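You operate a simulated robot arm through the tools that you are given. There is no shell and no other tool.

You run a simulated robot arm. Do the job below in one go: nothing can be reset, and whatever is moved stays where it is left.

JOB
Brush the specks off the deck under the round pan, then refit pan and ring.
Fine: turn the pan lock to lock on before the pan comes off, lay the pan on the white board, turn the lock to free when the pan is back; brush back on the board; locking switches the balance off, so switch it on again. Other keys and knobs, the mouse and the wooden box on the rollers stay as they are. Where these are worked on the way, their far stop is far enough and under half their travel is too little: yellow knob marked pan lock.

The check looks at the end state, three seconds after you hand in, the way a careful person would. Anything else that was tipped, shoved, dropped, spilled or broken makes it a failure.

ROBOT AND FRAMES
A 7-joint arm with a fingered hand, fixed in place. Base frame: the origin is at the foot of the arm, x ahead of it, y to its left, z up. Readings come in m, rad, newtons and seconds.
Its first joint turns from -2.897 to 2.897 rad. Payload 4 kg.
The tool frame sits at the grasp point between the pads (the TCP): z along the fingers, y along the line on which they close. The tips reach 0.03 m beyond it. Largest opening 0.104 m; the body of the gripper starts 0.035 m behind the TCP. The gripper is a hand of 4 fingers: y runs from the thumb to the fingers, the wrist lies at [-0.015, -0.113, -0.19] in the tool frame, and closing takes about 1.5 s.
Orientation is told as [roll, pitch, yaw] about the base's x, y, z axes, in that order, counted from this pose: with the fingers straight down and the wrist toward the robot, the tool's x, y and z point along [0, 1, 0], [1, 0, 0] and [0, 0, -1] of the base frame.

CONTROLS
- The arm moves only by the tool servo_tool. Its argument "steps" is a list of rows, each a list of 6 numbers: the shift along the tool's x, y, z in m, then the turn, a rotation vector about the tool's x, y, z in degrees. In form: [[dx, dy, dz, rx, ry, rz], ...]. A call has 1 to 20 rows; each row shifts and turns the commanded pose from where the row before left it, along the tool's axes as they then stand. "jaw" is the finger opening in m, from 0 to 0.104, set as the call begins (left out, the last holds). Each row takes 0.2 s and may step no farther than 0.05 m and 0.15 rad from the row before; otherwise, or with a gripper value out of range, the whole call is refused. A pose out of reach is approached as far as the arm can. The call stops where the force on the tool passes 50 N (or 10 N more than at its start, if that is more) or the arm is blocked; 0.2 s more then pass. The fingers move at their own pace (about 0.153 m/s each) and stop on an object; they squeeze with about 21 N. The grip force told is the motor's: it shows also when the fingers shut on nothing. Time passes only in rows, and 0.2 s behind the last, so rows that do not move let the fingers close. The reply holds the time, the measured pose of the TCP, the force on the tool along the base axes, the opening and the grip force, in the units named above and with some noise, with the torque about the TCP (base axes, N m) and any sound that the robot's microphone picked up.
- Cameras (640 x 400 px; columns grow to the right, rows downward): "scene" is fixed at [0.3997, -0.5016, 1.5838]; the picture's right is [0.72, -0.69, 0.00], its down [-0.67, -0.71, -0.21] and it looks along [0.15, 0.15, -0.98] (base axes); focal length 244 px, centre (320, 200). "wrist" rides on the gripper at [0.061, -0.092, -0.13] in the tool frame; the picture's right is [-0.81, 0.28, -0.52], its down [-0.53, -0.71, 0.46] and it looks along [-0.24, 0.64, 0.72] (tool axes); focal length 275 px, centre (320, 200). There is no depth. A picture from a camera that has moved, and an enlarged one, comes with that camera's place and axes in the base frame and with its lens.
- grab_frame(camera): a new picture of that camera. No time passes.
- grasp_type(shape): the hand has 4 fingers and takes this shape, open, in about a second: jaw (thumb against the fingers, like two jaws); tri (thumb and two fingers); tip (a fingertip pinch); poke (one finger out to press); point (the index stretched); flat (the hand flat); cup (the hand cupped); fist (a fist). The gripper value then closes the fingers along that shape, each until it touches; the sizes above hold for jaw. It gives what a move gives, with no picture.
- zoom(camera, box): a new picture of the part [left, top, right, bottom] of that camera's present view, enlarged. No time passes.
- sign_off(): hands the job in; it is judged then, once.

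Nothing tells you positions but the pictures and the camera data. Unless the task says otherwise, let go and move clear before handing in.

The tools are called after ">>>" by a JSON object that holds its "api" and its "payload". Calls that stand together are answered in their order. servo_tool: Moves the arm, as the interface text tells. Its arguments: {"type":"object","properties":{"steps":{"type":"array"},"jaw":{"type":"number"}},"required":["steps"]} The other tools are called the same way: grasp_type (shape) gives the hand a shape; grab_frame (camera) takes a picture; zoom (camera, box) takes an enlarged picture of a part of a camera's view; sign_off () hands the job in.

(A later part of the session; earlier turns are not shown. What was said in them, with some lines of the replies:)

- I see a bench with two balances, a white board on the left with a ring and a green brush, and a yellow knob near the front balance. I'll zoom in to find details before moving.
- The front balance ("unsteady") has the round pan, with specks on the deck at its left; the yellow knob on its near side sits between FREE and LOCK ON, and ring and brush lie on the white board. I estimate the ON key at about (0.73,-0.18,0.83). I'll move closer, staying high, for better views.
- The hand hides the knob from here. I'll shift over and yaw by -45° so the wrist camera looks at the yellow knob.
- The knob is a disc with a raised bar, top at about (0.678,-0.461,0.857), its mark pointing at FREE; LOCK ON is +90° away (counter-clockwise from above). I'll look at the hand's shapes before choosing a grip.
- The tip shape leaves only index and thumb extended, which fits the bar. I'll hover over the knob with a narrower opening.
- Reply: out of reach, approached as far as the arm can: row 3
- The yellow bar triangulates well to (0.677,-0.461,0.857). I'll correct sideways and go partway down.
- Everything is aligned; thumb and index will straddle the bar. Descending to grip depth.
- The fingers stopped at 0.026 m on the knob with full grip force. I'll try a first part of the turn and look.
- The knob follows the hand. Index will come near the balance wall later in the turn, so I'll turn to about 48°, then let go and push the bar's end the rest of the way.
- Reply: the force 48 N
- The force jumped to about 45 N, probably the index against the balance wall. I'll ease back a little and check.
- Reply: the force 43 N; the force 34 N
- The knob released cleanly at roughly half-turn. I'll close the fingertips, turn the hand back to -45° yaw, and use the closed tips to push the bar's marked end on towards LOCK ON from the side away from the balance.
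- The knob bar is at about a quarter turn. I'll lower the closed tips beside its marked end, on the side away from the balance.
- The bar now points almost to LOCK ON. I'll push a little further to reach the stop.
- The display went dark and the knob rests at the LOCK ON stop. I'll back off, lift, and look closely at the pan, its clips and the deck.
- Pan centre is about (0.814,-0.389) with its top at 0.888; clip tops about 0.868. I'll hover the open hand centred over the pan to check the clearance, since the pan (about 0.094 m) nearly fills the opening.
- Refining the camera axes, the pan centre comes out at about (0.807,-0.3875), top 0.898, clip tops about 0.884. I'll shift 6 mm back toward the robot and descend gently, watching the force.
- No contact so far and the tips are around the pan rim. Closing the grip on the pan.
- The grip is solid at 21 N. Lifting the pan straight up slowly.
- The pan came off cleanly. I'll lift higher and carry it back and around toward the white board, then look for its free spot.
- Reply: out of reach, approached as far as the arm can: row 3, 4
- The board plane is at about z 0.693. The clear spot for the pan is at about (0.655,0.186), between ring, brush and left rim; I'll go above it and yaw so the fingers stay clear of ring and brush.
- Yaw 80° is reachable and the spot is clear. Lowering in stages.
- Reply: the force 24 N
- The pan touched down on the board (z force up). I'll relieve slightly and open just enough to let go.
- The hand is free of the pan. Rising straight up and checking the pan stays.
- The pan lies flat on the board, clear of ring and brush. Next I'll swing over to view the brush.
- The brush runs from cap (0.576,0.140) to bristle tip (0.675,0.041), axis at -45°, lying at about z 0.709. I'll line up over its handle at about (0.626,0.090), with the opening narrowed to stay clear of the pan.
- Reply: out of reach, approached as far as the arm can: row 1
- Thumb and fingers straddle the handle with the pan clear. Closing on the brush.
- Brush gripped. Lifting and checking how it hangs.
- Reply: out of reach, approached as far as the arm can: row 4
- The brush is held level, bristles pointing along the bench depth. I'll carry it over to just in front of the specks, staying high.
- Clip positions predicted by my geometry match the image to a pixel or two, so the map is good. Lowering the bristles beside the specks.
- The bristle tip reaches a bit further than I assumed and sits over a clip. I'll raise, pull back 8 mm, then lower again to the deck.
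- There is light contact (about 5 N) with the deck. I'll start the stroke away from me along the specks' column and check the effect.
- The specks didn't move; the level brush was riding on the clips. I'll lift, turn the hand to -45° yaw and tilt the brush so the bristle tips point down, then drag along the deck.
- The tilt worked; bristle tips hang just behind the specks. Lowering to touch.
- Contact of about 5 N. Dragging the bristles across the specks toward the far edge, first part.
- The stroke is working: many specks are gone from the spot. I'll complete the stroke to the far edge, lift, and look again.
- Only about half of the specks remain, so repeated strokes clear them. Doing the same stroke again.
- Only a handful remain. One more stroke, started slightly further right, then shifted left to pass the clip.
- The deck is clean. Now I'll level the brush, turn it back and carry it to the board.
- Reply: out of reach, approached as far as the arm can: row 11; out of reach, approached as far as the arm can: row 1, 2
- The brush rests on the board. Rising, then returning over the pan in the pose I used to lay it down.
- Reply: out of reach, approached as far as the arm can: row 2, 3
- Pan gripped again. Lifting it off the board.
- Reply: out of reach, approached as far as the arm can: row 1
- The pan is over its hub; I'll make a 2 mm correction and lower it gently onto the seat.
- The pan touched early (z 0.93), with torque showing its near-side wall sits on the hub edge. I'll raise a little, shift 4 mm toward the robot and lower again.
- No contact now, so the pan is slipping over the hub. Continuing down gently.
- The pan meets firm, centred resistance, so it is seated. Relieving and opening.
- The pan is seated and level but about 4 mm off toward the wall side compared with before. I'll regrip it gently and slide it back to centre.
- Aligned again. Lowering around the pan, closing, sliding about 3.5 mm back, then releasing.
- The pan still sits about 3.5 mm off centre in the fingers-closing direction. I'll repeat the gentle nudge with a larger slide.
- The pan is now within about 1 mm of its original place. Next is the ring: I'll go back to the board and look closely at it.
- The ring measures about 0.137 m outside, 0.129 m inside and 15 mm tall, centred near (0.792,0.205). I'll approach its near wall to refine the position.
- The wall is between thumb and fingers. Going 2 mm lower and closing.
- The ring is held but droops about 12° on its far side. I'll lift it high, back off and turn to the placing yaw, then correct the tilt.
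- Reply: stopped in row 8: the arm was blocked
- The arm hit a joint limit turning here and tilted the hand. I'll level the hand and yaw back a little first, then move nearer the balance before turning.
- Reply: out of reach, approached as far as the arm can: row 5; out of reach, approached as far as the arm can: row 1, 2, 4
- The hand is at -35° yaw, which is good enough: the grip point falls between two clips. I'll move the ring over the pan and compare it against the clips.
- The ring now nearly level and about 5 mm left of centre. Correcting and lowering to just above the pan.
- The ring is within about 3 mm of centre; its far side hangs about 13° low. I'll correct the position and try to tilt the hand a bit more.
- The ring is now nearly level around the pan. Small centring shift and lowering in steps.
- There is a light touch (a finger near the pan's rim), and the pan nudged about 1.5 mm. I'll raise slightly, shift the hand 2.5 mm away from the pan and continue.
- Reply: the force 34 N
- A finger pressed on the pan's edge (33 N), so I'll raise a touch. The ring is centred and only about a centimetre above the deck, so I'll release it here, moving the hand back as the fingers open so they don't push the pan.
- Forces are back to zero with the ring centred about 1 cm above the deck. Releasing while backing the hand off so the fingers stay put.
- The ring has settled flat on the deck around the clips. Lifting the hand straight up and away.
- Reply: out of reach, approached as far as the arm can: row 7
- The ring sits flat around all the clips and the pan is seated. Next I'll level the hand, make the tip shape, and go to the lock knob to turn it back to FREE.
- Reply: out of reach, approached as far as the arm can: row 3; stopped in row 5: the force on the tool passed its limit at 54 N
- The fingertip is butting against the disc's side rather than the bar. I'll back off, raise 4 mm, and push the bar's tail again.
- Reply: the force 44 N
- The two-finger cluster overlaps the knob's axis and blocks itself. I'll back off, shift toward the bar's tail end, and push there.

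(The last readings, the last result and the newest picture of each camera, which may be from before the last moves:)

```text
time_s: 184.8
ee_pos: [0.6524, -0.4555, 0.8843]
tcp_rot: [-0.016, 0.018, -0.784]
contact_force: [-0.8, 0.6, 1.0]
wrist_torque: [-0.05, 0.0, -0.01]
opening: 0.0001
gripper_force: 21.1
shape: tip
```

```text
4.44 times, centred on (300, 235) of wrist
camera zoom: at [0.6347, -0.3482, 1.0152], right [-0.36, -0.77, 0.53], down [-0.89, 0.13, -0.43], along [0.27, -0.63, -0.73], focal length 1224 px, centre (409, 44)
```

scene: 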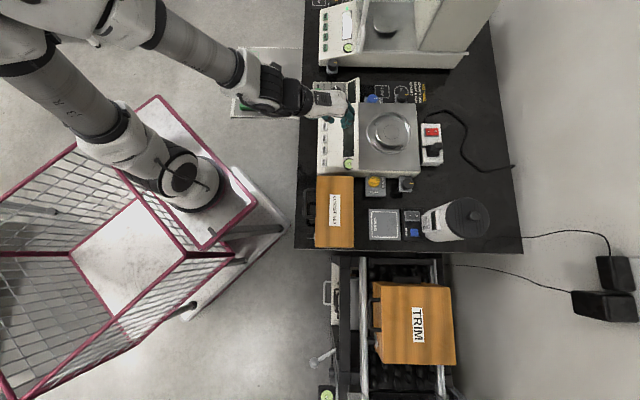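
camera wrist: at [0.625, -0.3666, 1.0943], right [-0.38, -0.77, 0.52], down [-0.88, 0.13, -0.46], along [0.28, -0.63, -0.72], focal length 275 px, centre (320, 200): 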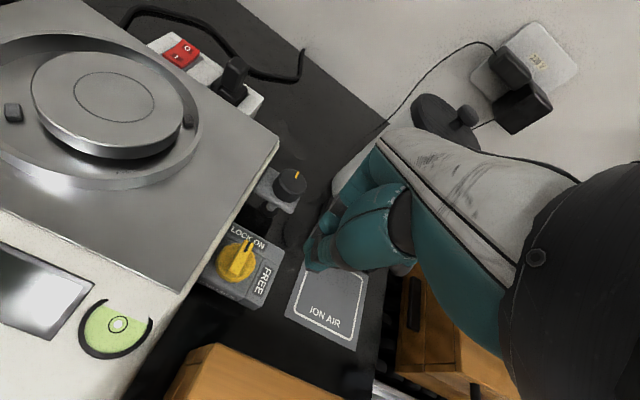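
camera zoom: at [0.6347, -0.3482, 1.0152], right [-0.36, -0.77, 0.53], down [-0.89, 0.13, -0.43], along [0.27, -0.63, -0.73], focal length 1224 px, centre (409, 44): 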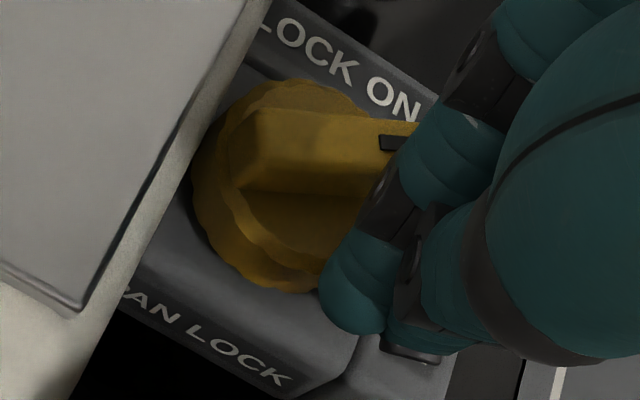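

The knob turned most of the way toward FREE. Continuing to push the tail around.

>>> {"api": "servo_tool", "payload": {"steps": [[0.004, -0.0006, 0, 0, 0, 0], [0.004, -0.0006, 0, 0, 0, 0], [0.004, 0.0, 0, 0, 0, 0], [0.003, 0.001, 0, 0, 0, 0], [0, 0, 0, 0, 0, 0]]}}

>>> {"api": "zoom", "payload": {"camera": "wrist", "box": [230, 180, 350, 290]}}

```text
time_s: 186.0
ee_pos: [0.6633, -0.4455, 0.8837]
tcp_rot: [-0.017, 0.019, -0.783]
contact_force: [-0.6, 0.6, 0.3]
wrist_torque: [-0.05, 0.01, -0.01]
opening: 0.0
gripper_force: 21.2
shape: tip
```

```text
3.64 times, centred on (290, 235) of wrist
camera zoom: at [0.645, -0.3378, 1.0149], right [-0.36, -0.77, 0.53], down [-0.89, 0.13, -0.43], along [0.27, -0.63, -0.73], focal length 1001 px, centre (429, 73)
```

zoom: 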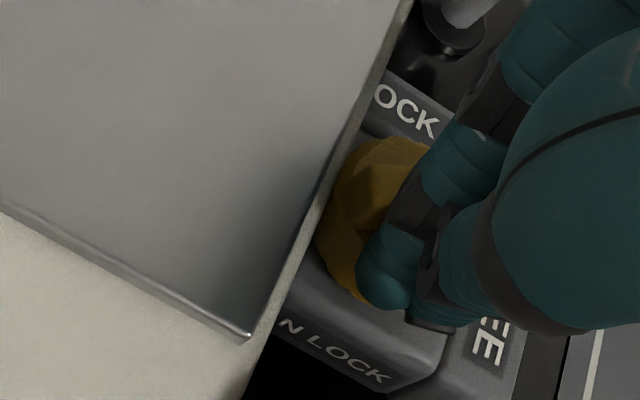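

>>> {"api": "servo_tool", "payload": {"steps": [[0.002, 0.0025, 0, 0, 0, 0], [0.002, 0.0025, 0, 0, 0, 0], [0, 0, 0, 0, 0, 0]]}}

>>> {"api": "zoom", "payload": {"camera": "wrist", "box": [230, 180, 350, 290]}}

```text
time_s: 186.8
ee_pos: [0.6692, -0.4468, 0.883]
tcp_rot: [-0.018, 0.02, -0.785]
contact_force: [-2.3, 3.8, 4.0]
wrist_torque: [0.14, 0.05, -0.04]
opening: 0.0
gripper_force: 21.4
shape: tip
```

```text
3.64 times, centred on (290, 235) of wrist
camera zoom: at [0.6511, -0.338, 1.015], right [-0.36, -0.77, 0.53], down [-0.89, 0.13, -0.43], along [0.27, -0.63, -0.73], focal length 1001 px, centre (429, 73)
```

zoom: 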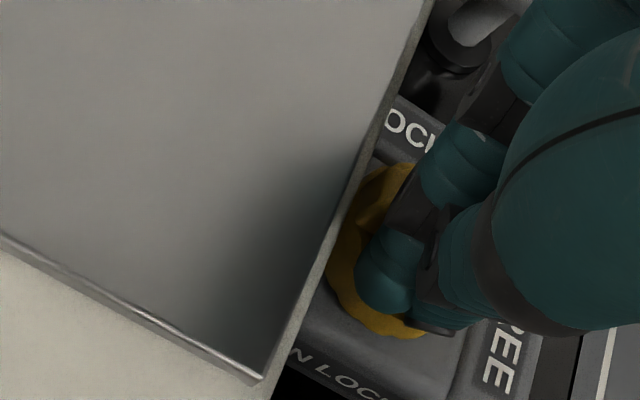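

>>> {"api": "servo_tool", "payload": {"steps": [[-0.002, -0.006, 0, 0, 0, 0], [0, 0, -0.02, 0, 0, 0], [0, 0, -0.03, 0, 0, 0], [-0.02, -0.01, -0.03, 0, 0, 0], [0, 0, 0, 0, 0, 0]]}}

>>> {"api": "zoom", "payload": {"camera": "wrist", "box": [190, 185, 340, 305]}}

>>> {"api": "zoom", "payload": {"camera": "scene", "box": [310, 80, 470, 210]}}

```text
time_s: 188.0
ee_pos: [0.644, -0.4499, 0.9638]
tcp_rot: [-0.018, 0.019, -0.785]
contact_force: [-0.4, 0.4, -0.5]
wrist_torque: [-0.01, 0.03, 0.0]
opening: 0.0001
gripper_force: 21.3
shape: tip
```

```text
3.33 times, centred on (265, 245) of wrist
camera zoom: at [0.6266, -0.3423, 1.0949], right [-0.36, -0.77, 0.53], down [-0.89, 0.13, -0.43], along [0.27, -0.63, -0.73], focal length 918 px, centre (503, 50)
```

zoom: 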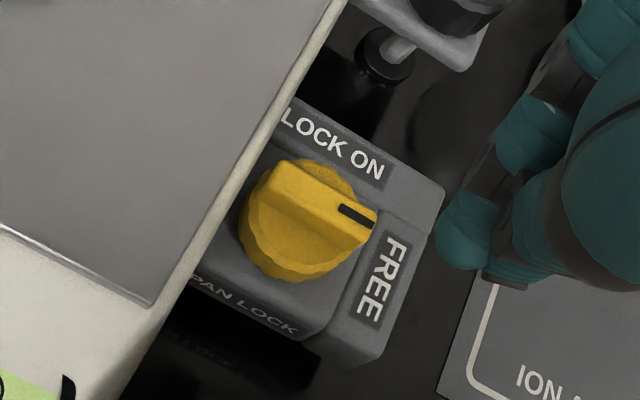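

```text
3.08 times, centred on (390, 145) of scene
camera zoom: at [0.3997, -0.5016, 1.5838], right [0.72, -0.69, 0.0], down [-0.67, -0.71, -0.21], along [0.15, 0.15, -0.98], focal length 750 px, centre (105, 369)
```

zoom: 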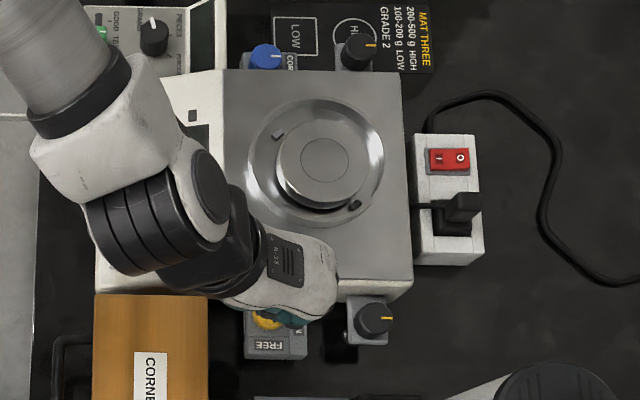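

The knob points to FREE again, as at the start. Now the ON key: I'll move over to it for a close look.

>>> {"api": "servo_tool", "payload": {"steps": [[0, 0, -0.04, 0, 0, 0], [0.0262, -0.0233, 0, 0, 0, 0], [0.0262, -0.0233, 0, 0, 0, 0], [0.0262, -0.0233, 0, 0, 0, 0], [0.0262, -0.0233, 0, 0, 0, 0], [0.0262, -0.0233, 0, 0, 0, 0], [0.0262, -0.0233, 0, 0, 0, 0], [0.0262, -0.0233, 0, 0, 0, 0], [0.0262, -0.0233, 0, 0, 0, 0], [0, 0, 0, 0, 0, -7], [0, 0, 0, 0, 0, -7], [0, 0, 0, 0, 0, -7], [0, 0, 0, 0, 0, -7], [0, 0, 0, 0, 0, 0]]}}

>>> {"api": "grab_frame", "payload": {"camera": "wrist"}}

>>> {"api": "zoom", "payload": {"camera": "scene", "box": [310, 80, 470, 210]}}

```text
time_s: 191.0
ee_pos: [0.6617, -0.1693, 1.0039]
tcp_rot: [-0.008, 0.024, -0.296]
contact_force: [-0.1, 0.3, 0.1]
wrist_torque: [0.01, -0.02, 0.01]
opening: 0.0
gripper_force: 21.1
shape: tip
```

```text
taken
camera wrist: at [0.5955, -0.0859, 1.1364], right [0.04, -0.86, 0.52], down [-0.85, -0.3, -0.43], along [0.53, -0.42, -0.74], focal length 275 px, centre (320, 200)
```

wrist: 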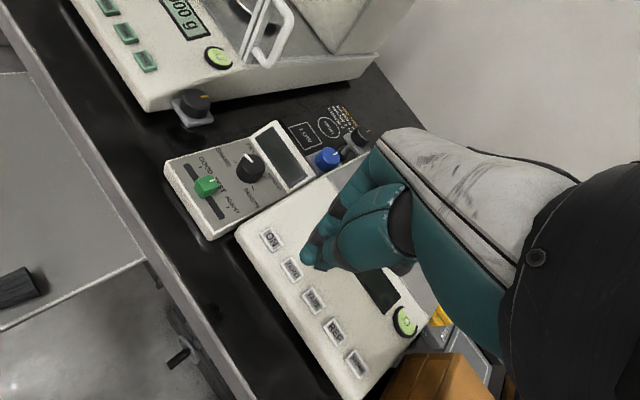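

```text
3.08 times, centred on (390, 145) of scene
camera zoom: at [0.3997, -0.5016, 1.5838], right [0.72, -0.69, 0.0], down [-0.67, -0.71, -0.21], along [0.15, 0.15, -0.98], focal length 750 px, centre (105, 369)
```

zoom: 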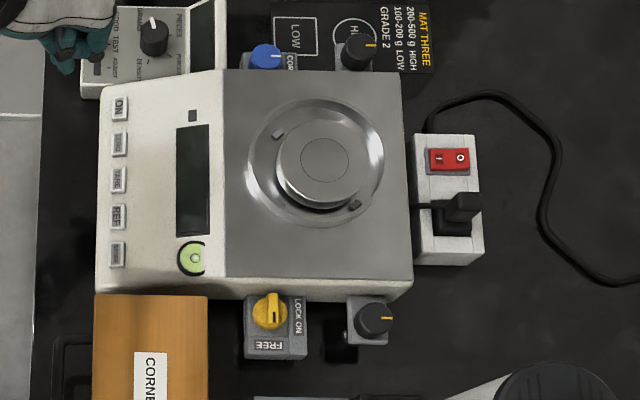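

>>> {"api": "servo_tool", "payload": {"steps": [[0.0012, 0.0314, 0, -1.3, 0.4, 0], [0.0012, 0.0314, 0, 0, 0, 0], [0, 0, 0.035, 0, 0, 0], [0, 0, 0.025, 0, 0, 0], [0, 0, 0, 0, 0, 0]]}}

>>> {"api": "grab_frame", "payload": {"camera": "wrist"}}

>>> {"api": "zoom", "payload": {"camera": "wrist", "box": [220, 190, 380, 310]}}

>>> {"api": "zoom", "payload": {"camera": "scene", "box": [310, 80, 370, 130]}}

```text
time_s: 192.2
ee_pos: [0.7234, -0.1813, 0.9432]
tcp_rot: [0.002, 0.003, -0.281]
contact_force: [-1.7, -9.3, 0.1]
wrist_torque: [0.66, -0.11, 0.16]
opening: 0.0
gripper_force: 20.8
shape: tip
```

```text
taken
camera wrist: at [0.6534, -0.0976, 1.0737], right [0.04, -0.86, 0.51], down [-0.83, -0.31, -0.46], along [0.55, -0.41, -0.73], focal length 275 px, centre (320, 200)
```

wrist: 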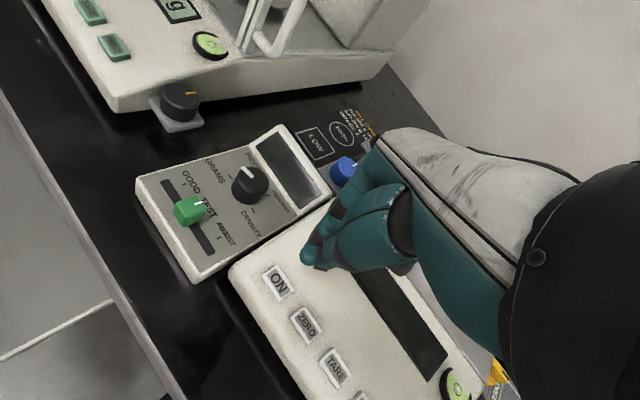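

```text
3.33 times, centred on (300, 250) of wrist
camera zoom: at [0.6534, -0.0976, 1.0737], right [0.04, -0.86, 0.51], down [-0.83, -0.31, -0.46], along [0.55, -0.41, -0.73], focal length 918 px, centre (387, 33)
```

zoom: 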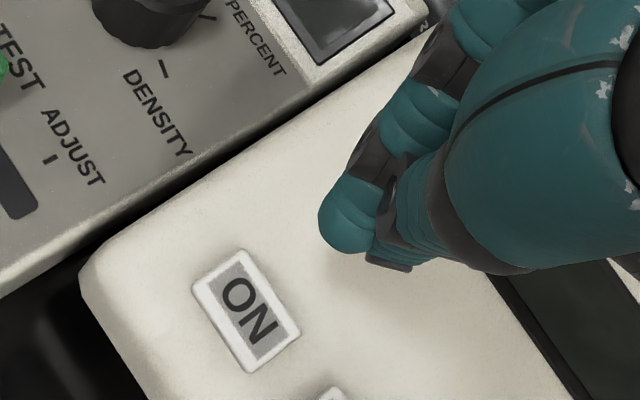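

```text
8.00 times, centred on (340, 105) of scene
camera zoom: at [0.3997, -0.5016, 1.5838], right [0.72, -0.69, 0.0], down [-0.67, -0.71, -0.21], along [0.15, 0.15, -0.98], focal length 1950 px, centre (160, 960)
```

zoom: 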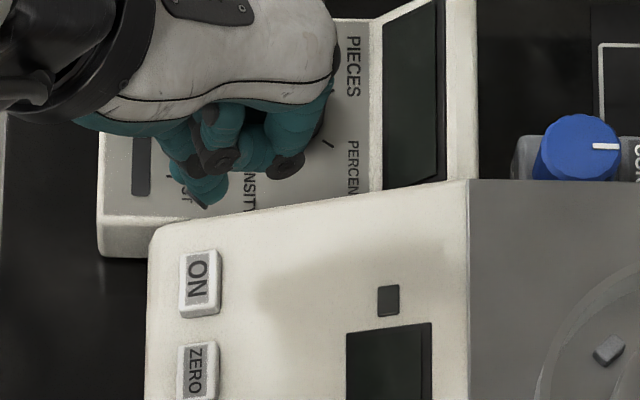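

>>> {"api": "servo_tool", "payload": {"steps": [[0, 0, 0, 0, 0, 0], [0, 0, 0, 0, 0, 0]]}}

>>> {"api": "grab_frame", "payload": {"camera": "scene"}}

```text
time_s: 192.8
ee_pos: [0.7215, -0.1872, 0.9422]
tcp_rot: [0.003, 0.001, -0.297]
contact_force: [-0.3, -0.1, 0.4]
wrist_torque: [-0.01, 0.01, -0.02]
opening: 0.0
gripper_force: 20.3
shape: tip
```

```text
taken
```

scene: 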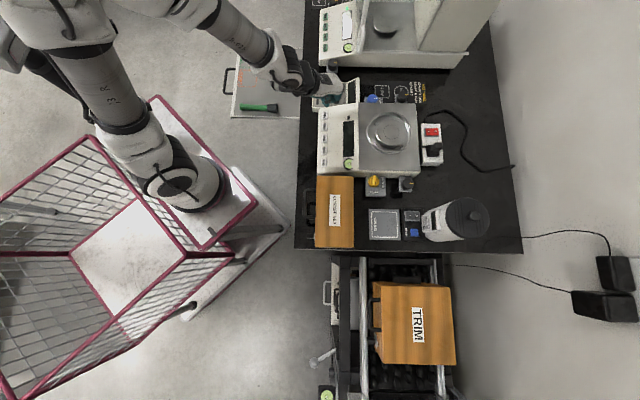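

>>> {"api": "zoom", "payload": {"camera": "wrist", "box": [220, 190, 380, 310]}}

```text
3.33 times, centred on (300, 250) of wrist
camera zoom: at [0.6532, -0.1023, 1.074], right [0.03, -0.86, 0.52], down [-0.84, -0.3, -0.45], along [0.54, -0.42, -0.73], focal length 918 px, centre (387, 33)
```

zoom: 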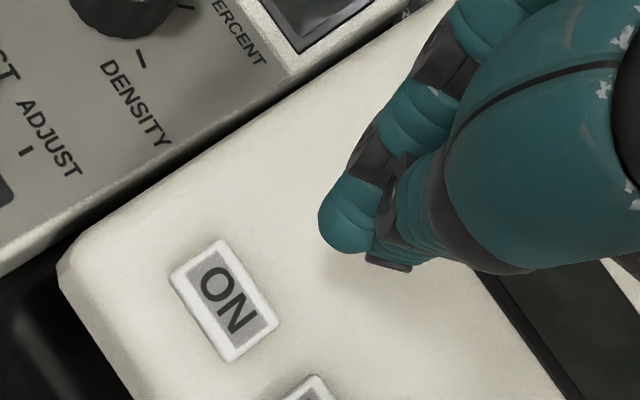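

The ON key is right beneath the closed fingertips at about (0.722,-0.187,0.85). Pressing down in small steps.

>>> {"api": "servo_tool", "payload": {"steps": [[0, 0, 0.025, 0, 0, 0], [0, 0, 0.02, 0, 0, 0], [0, 0, 0.008, 0, 0, 0], [0, 0, 0, 0, 0, 0]]}}

>>> {"api": "zoom", "payload": {"camera": "wrist", "box": [220, 190, 380, 310]}}

```text
time_s: 193.8
ee_pos: [0.7212, -0.1868, 0.8908]
tcp_rot: [0.0, 0.001, -0.295]
contact_force: [0.0, -0.4, 0.3]
wrist_torque: [0.0, -0.01, 0.0]
opening: 0.0001
gripper_force: 20.8
shape: tip
```

```text
3.33 times, centred on (300, 250) of wrist
camera zoom: at [0.6523, -0.1017, 1.0213], right [0.03, -0.86, 0.52], down [-0.84, -0.3, -0.45], along [0.54, -0.42, -0.73], focal length 918 px, centre (387, 33)
```

zoom: 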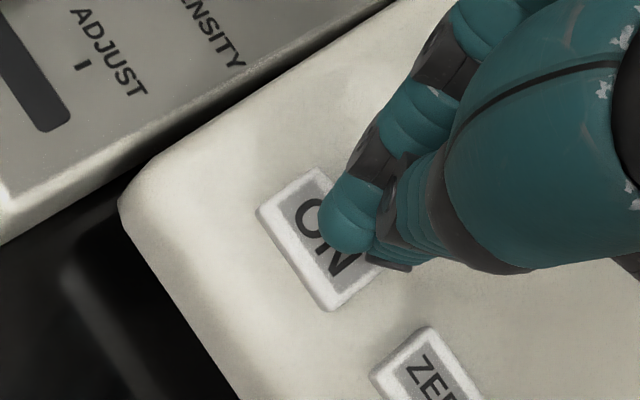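

>>> {"api": "servo_tool", "payload": {"steps": [[0, 0, 0.003, 0, 0, 0], [0, 0, 0.003, 0, 0, 0], [0, 0, 0, 0, 0, 0]]}}

>>> {"api": "servo_tool", "payload": {"steps": [[0, 0, 0.002, 0, 0, 0], [0, 0, 0.002, 0, 0, 0], [0, 0, 0, 0, 0, 0]]}}

>>> {"api": "zoom", "payload": {"camera": "scene", "box": [310, 80, 430, 180]}}

>>> {"api": "zoom", "payload": {"camera": "wrist", "box": [220, 190, 380, 310]}}

```text
time_s: 194.6
ee_pos: [0.7216, -0.1863, 0.8843]
tcp_rot: [0.001, 0.002, -0.295]
contact_force: [0.1, 0.9, -0.5]
wrist_torque: [0.01, 0.01, -0.01]
opening: 0.0002
gripper_force: 21.2
shape: tip
```

```text
time_s: 195.4
ee_pos: [0.721, -0.1862, 0.8799]
tcp_rot: [0.0, 0.001, -0.295]
contact_force: [0.1, 0.5, 1.9]
wrist_torque: [0.0, 0.0, -0.04]
opening: 0.0002
gripper_force: 20.5
shape: tip
heard: click
```

```text
4.00 times, centred on (370, 130) of scene
camera zoom: at [0.3997, -0.5016, 1.5838], right [0.72, -0.69, 0.0], down [-0.67, -0.71, -0.21], along [0.15, 0.15, -0.98], focal length 975 px, centre (120, 480)
```

zoom: 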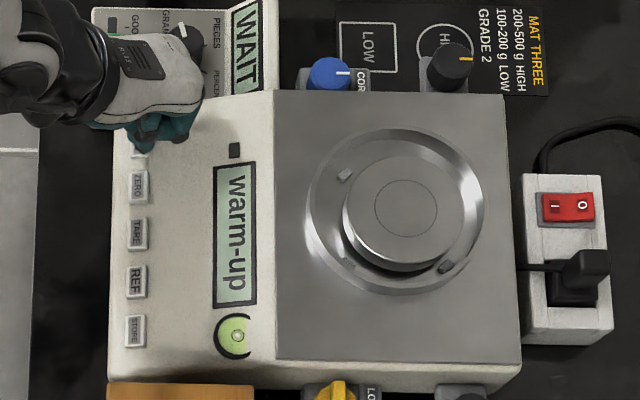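

```text
3.33 times, centred on (300, 250) of wrist
camera zoom: at [0.6526, -0.1017, 1.0112], right [0.03, -0.86, 0.52], down [-0.84, -0.3, -0.45], along [0.55, -0.42, -0.73], focal length 918 px, centre (387, 33)
```

zoom: 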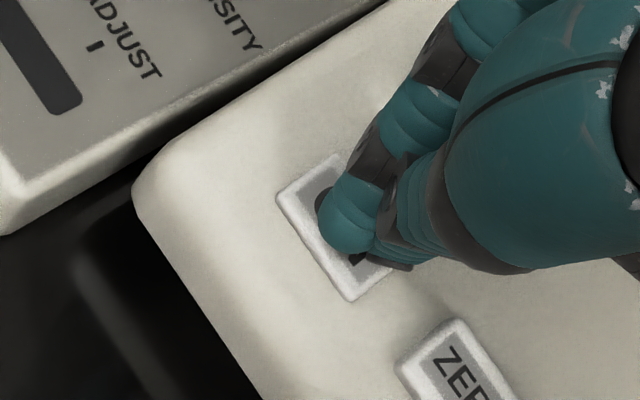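

A click, and the display shows "warm-up": the balance is on. Lifting off and moving clear.

>>> {"api": "servo_tool", "payload": {"steps": [[0, 0, -0.02, 0, 0, 0], [0, 0, -0.04, 0, 0, 0], [0, 0, -0.04, 0, 0, 0], [0, 0, -0.04, 0, 0, 0], [0, -0.04, -0.01, 0, 0, 0], [0, -0.04, 0, 0, 0, 0], [0, -0.04, 0, 0, 0, 0], [0, -0.04, 0, 0, 0, 0], [0, -0.04, 0, 0, 0, 0], [0, 0, 0, 0, 0, 0]]}}

>>> {"api": "grab_frame", "payload": {"camera": "scene"}}

>>> {"api": "zoom", "payload": {"camera": "scene", "box": [300, 80, 460, 180]}}

>>> {"api": "zoom", "payload": {"camera": "scene", "box": [300, 160, 460, 260]}}

>>> {"api": "zoom", "payload": {"camera": "scene", "box": [220, 35, 316, 125]}}

>>> {"api": "zoom", "payload": {"camera": "scene", "box": [362, 105, 426, 160]}}

```text
time_s: 197.6
ee_pos: [0.5836, -0.1337, 1.0846]
tcp_rot: [0.0, 0.003, -0.295]
contact_force: [0.8, -0.8, 0.4]
wrist_torque: [0.01, -0.02, 0.03]
opening: 0.0002
gripper_force: 20.6
shape: tip
out of reach, approached as far as the arm can: row 7, 8, 9
```

```text
taken
```

scene: 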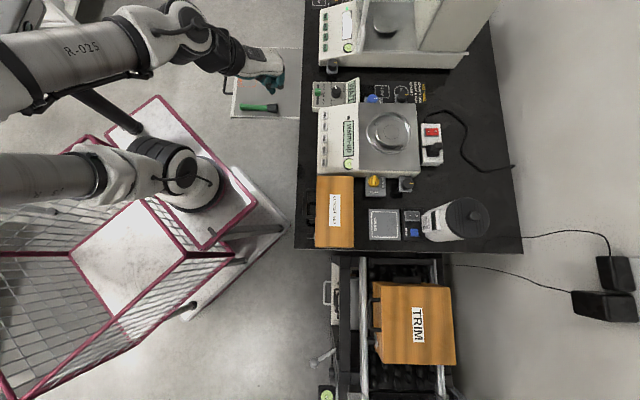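

```text
4.00 times, centred on (380, 130) of scene
camera zoom: at [0.3997, -0.5016, 1.5838], right [0.72, -0.69, 0.0], down [-0.67, -0.71, -0.21], along [0.15, 0.15, -0.98], focal length 975 px, centre (80, 480)
```

zoom: 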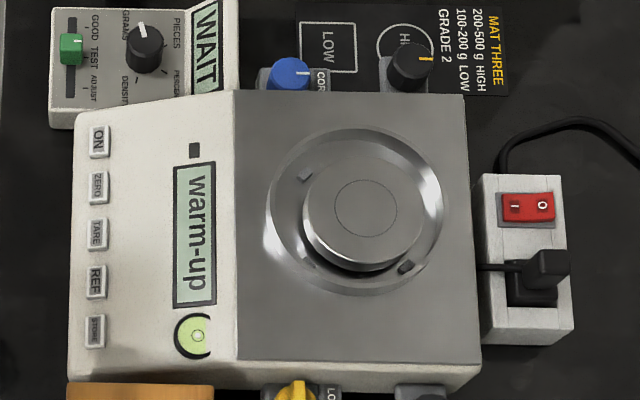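

```text
4.00 times, centred on (380, 210) of scene
camera zoom: at [0.3997, -0.5016, 1.5838], right [0.72, -0.69, 0.0], down [-0.67, -0.71, -0.21], along [0.15, 0.15, -0.98], focal length 975 px, centre (80, 160)
```

zoom: 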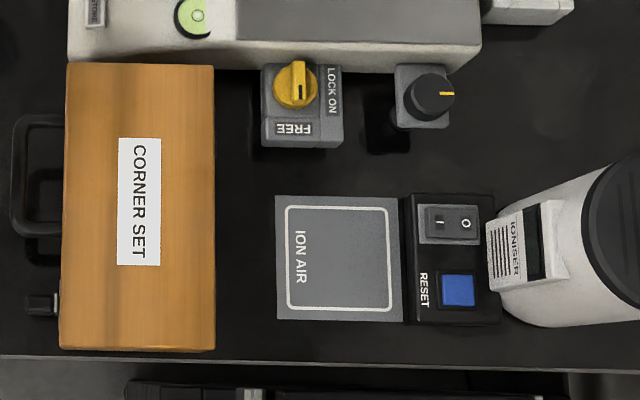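

```text
4.44 times, centred on (268, 80) of scene
camera zoom: at [0.3997, -0.5016, 1.5838], right [0.72, -0.69, 0.0], down [-0.67, -0.71, -0.21], along [0.15, 0.15, -0.98], focal length 1084 px, centre (551, 733)
```

zoom: 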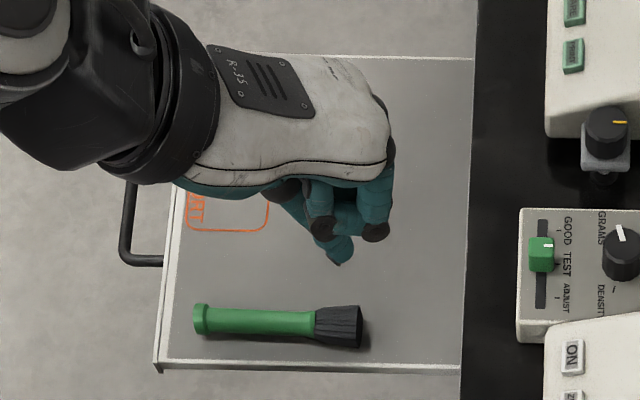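

```text
7.27 times, centred on (394, 132) of scene
camera zoom: at [0.3997, -0.5016, 1.5838], right [0.72, -0.69, 0.0], down [-0.67, -0.71, -0.21], along [0.15, 0.15, -0.98], focal length 1773 px, centre (-218, 691)
```

zoom: 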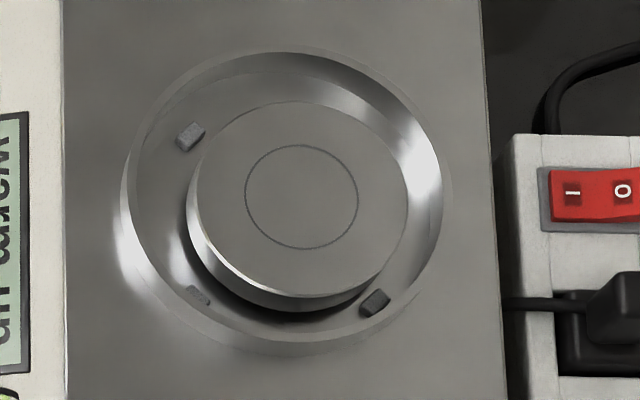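

>>> {"api": "servo_tool", "payload": {"steps": [[0, -0.02, 0, 0, 0, 0], [0, 0, 0, 0, 0, 0], [0, 0, 0, 0, 0, 0], [0, 0, 0, 0, 0, 0], [0, 0, 0, 0, 0, 0], [0, 0, 0, 0, 0, 0], [0, 0, 0, 0, 0, 0], [0, 0, 0, 0, 0, 0], [0, 0, 0, 0, 0, 0], [0, 0, 0, 0, 0, 0], [0, 0, 0, 0, 0, 0], [0, 0, 0, 0, 0, 0]], "jaw": 0.05}}

>>> {"api": "zoom", "payload": {"camera": "scene", "box": [300, 80, 460, 180]}}

>>> {"api": "grab_frame", "payload": {"camera": "scene"}}

```text
time_s: 200.2
ee_pos: [0.5732, -0.1287, 1.0922]
tcp_rot: [-0.001, 0.004, -0.294]
contact_force: [0.5, 0.4, 0.1]
wrist_torque: [0.0, -0.01, -0.02]
opening: 0.0501
gripper_force: 0.1
shape: tip
out of reach, approached as far as the arm can: row 1
```

```text
4.00 times, centred on (380, 130) of scene
camera zoom: at [0.3997, -0.5016, 1.5838], right [0.72, -0.69, 0.0], down [-0.67, -0.71, -0.21], along [0.15, 0.15, -0.98], focal length 975 px, centre (80, 480)
```

zoom: 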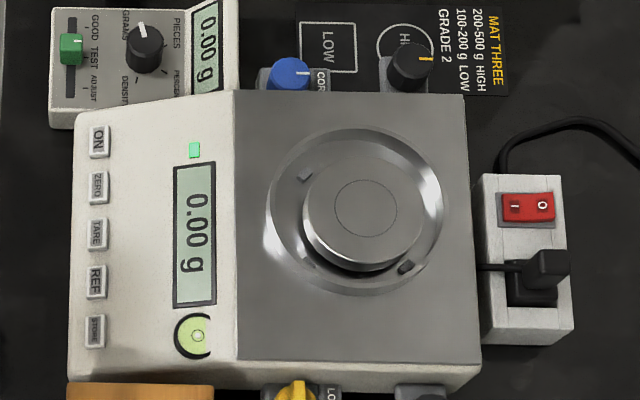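

```text
taken
```

scene: 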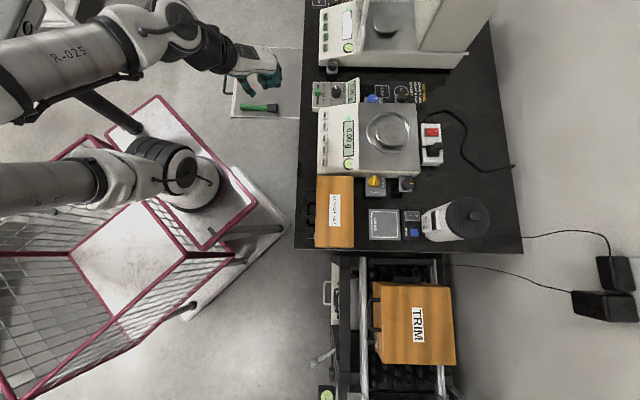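

The balance reads a steady 0.00 g with its green light on. The deck is clean, the pan and ring are back, the lock is on FREE and the brush is on the board. The hand is clear, so I'm handing in.

>>> {"api": "sign_off", "payload": {}}

```text
The job is handed in.
```

I've handed the job in. The specks are off the deck, the pan and ring are back on, and the balance is on and reading a steady 0.00 g.

- **Pan lock:** it was turned to lock on before the pan came off. It is back on free, with the mark where it was at the start.
- **Pan:** it is seated and level, but about 3 mm off its original centre, toward the wall.
- **Ring:** it lies flat on the deck around the clips. I let it go about 1 cm above the deck, because one finger was pressing on the pan rim. In the pictures it sits about 4 mm off centre with the pan and touches neither it nor the deck edge.
- **Brush:** it is back on the white board, about 1 cm from where it lay.
- **Other contact:** during the first turn of the lock, a finger pressed against the balance wall with about 45 N. The balance did not visibly move. The other keys and knobs look as they were, and so does the wooden box on the rollers. I never spotted the mouse in the pictures.
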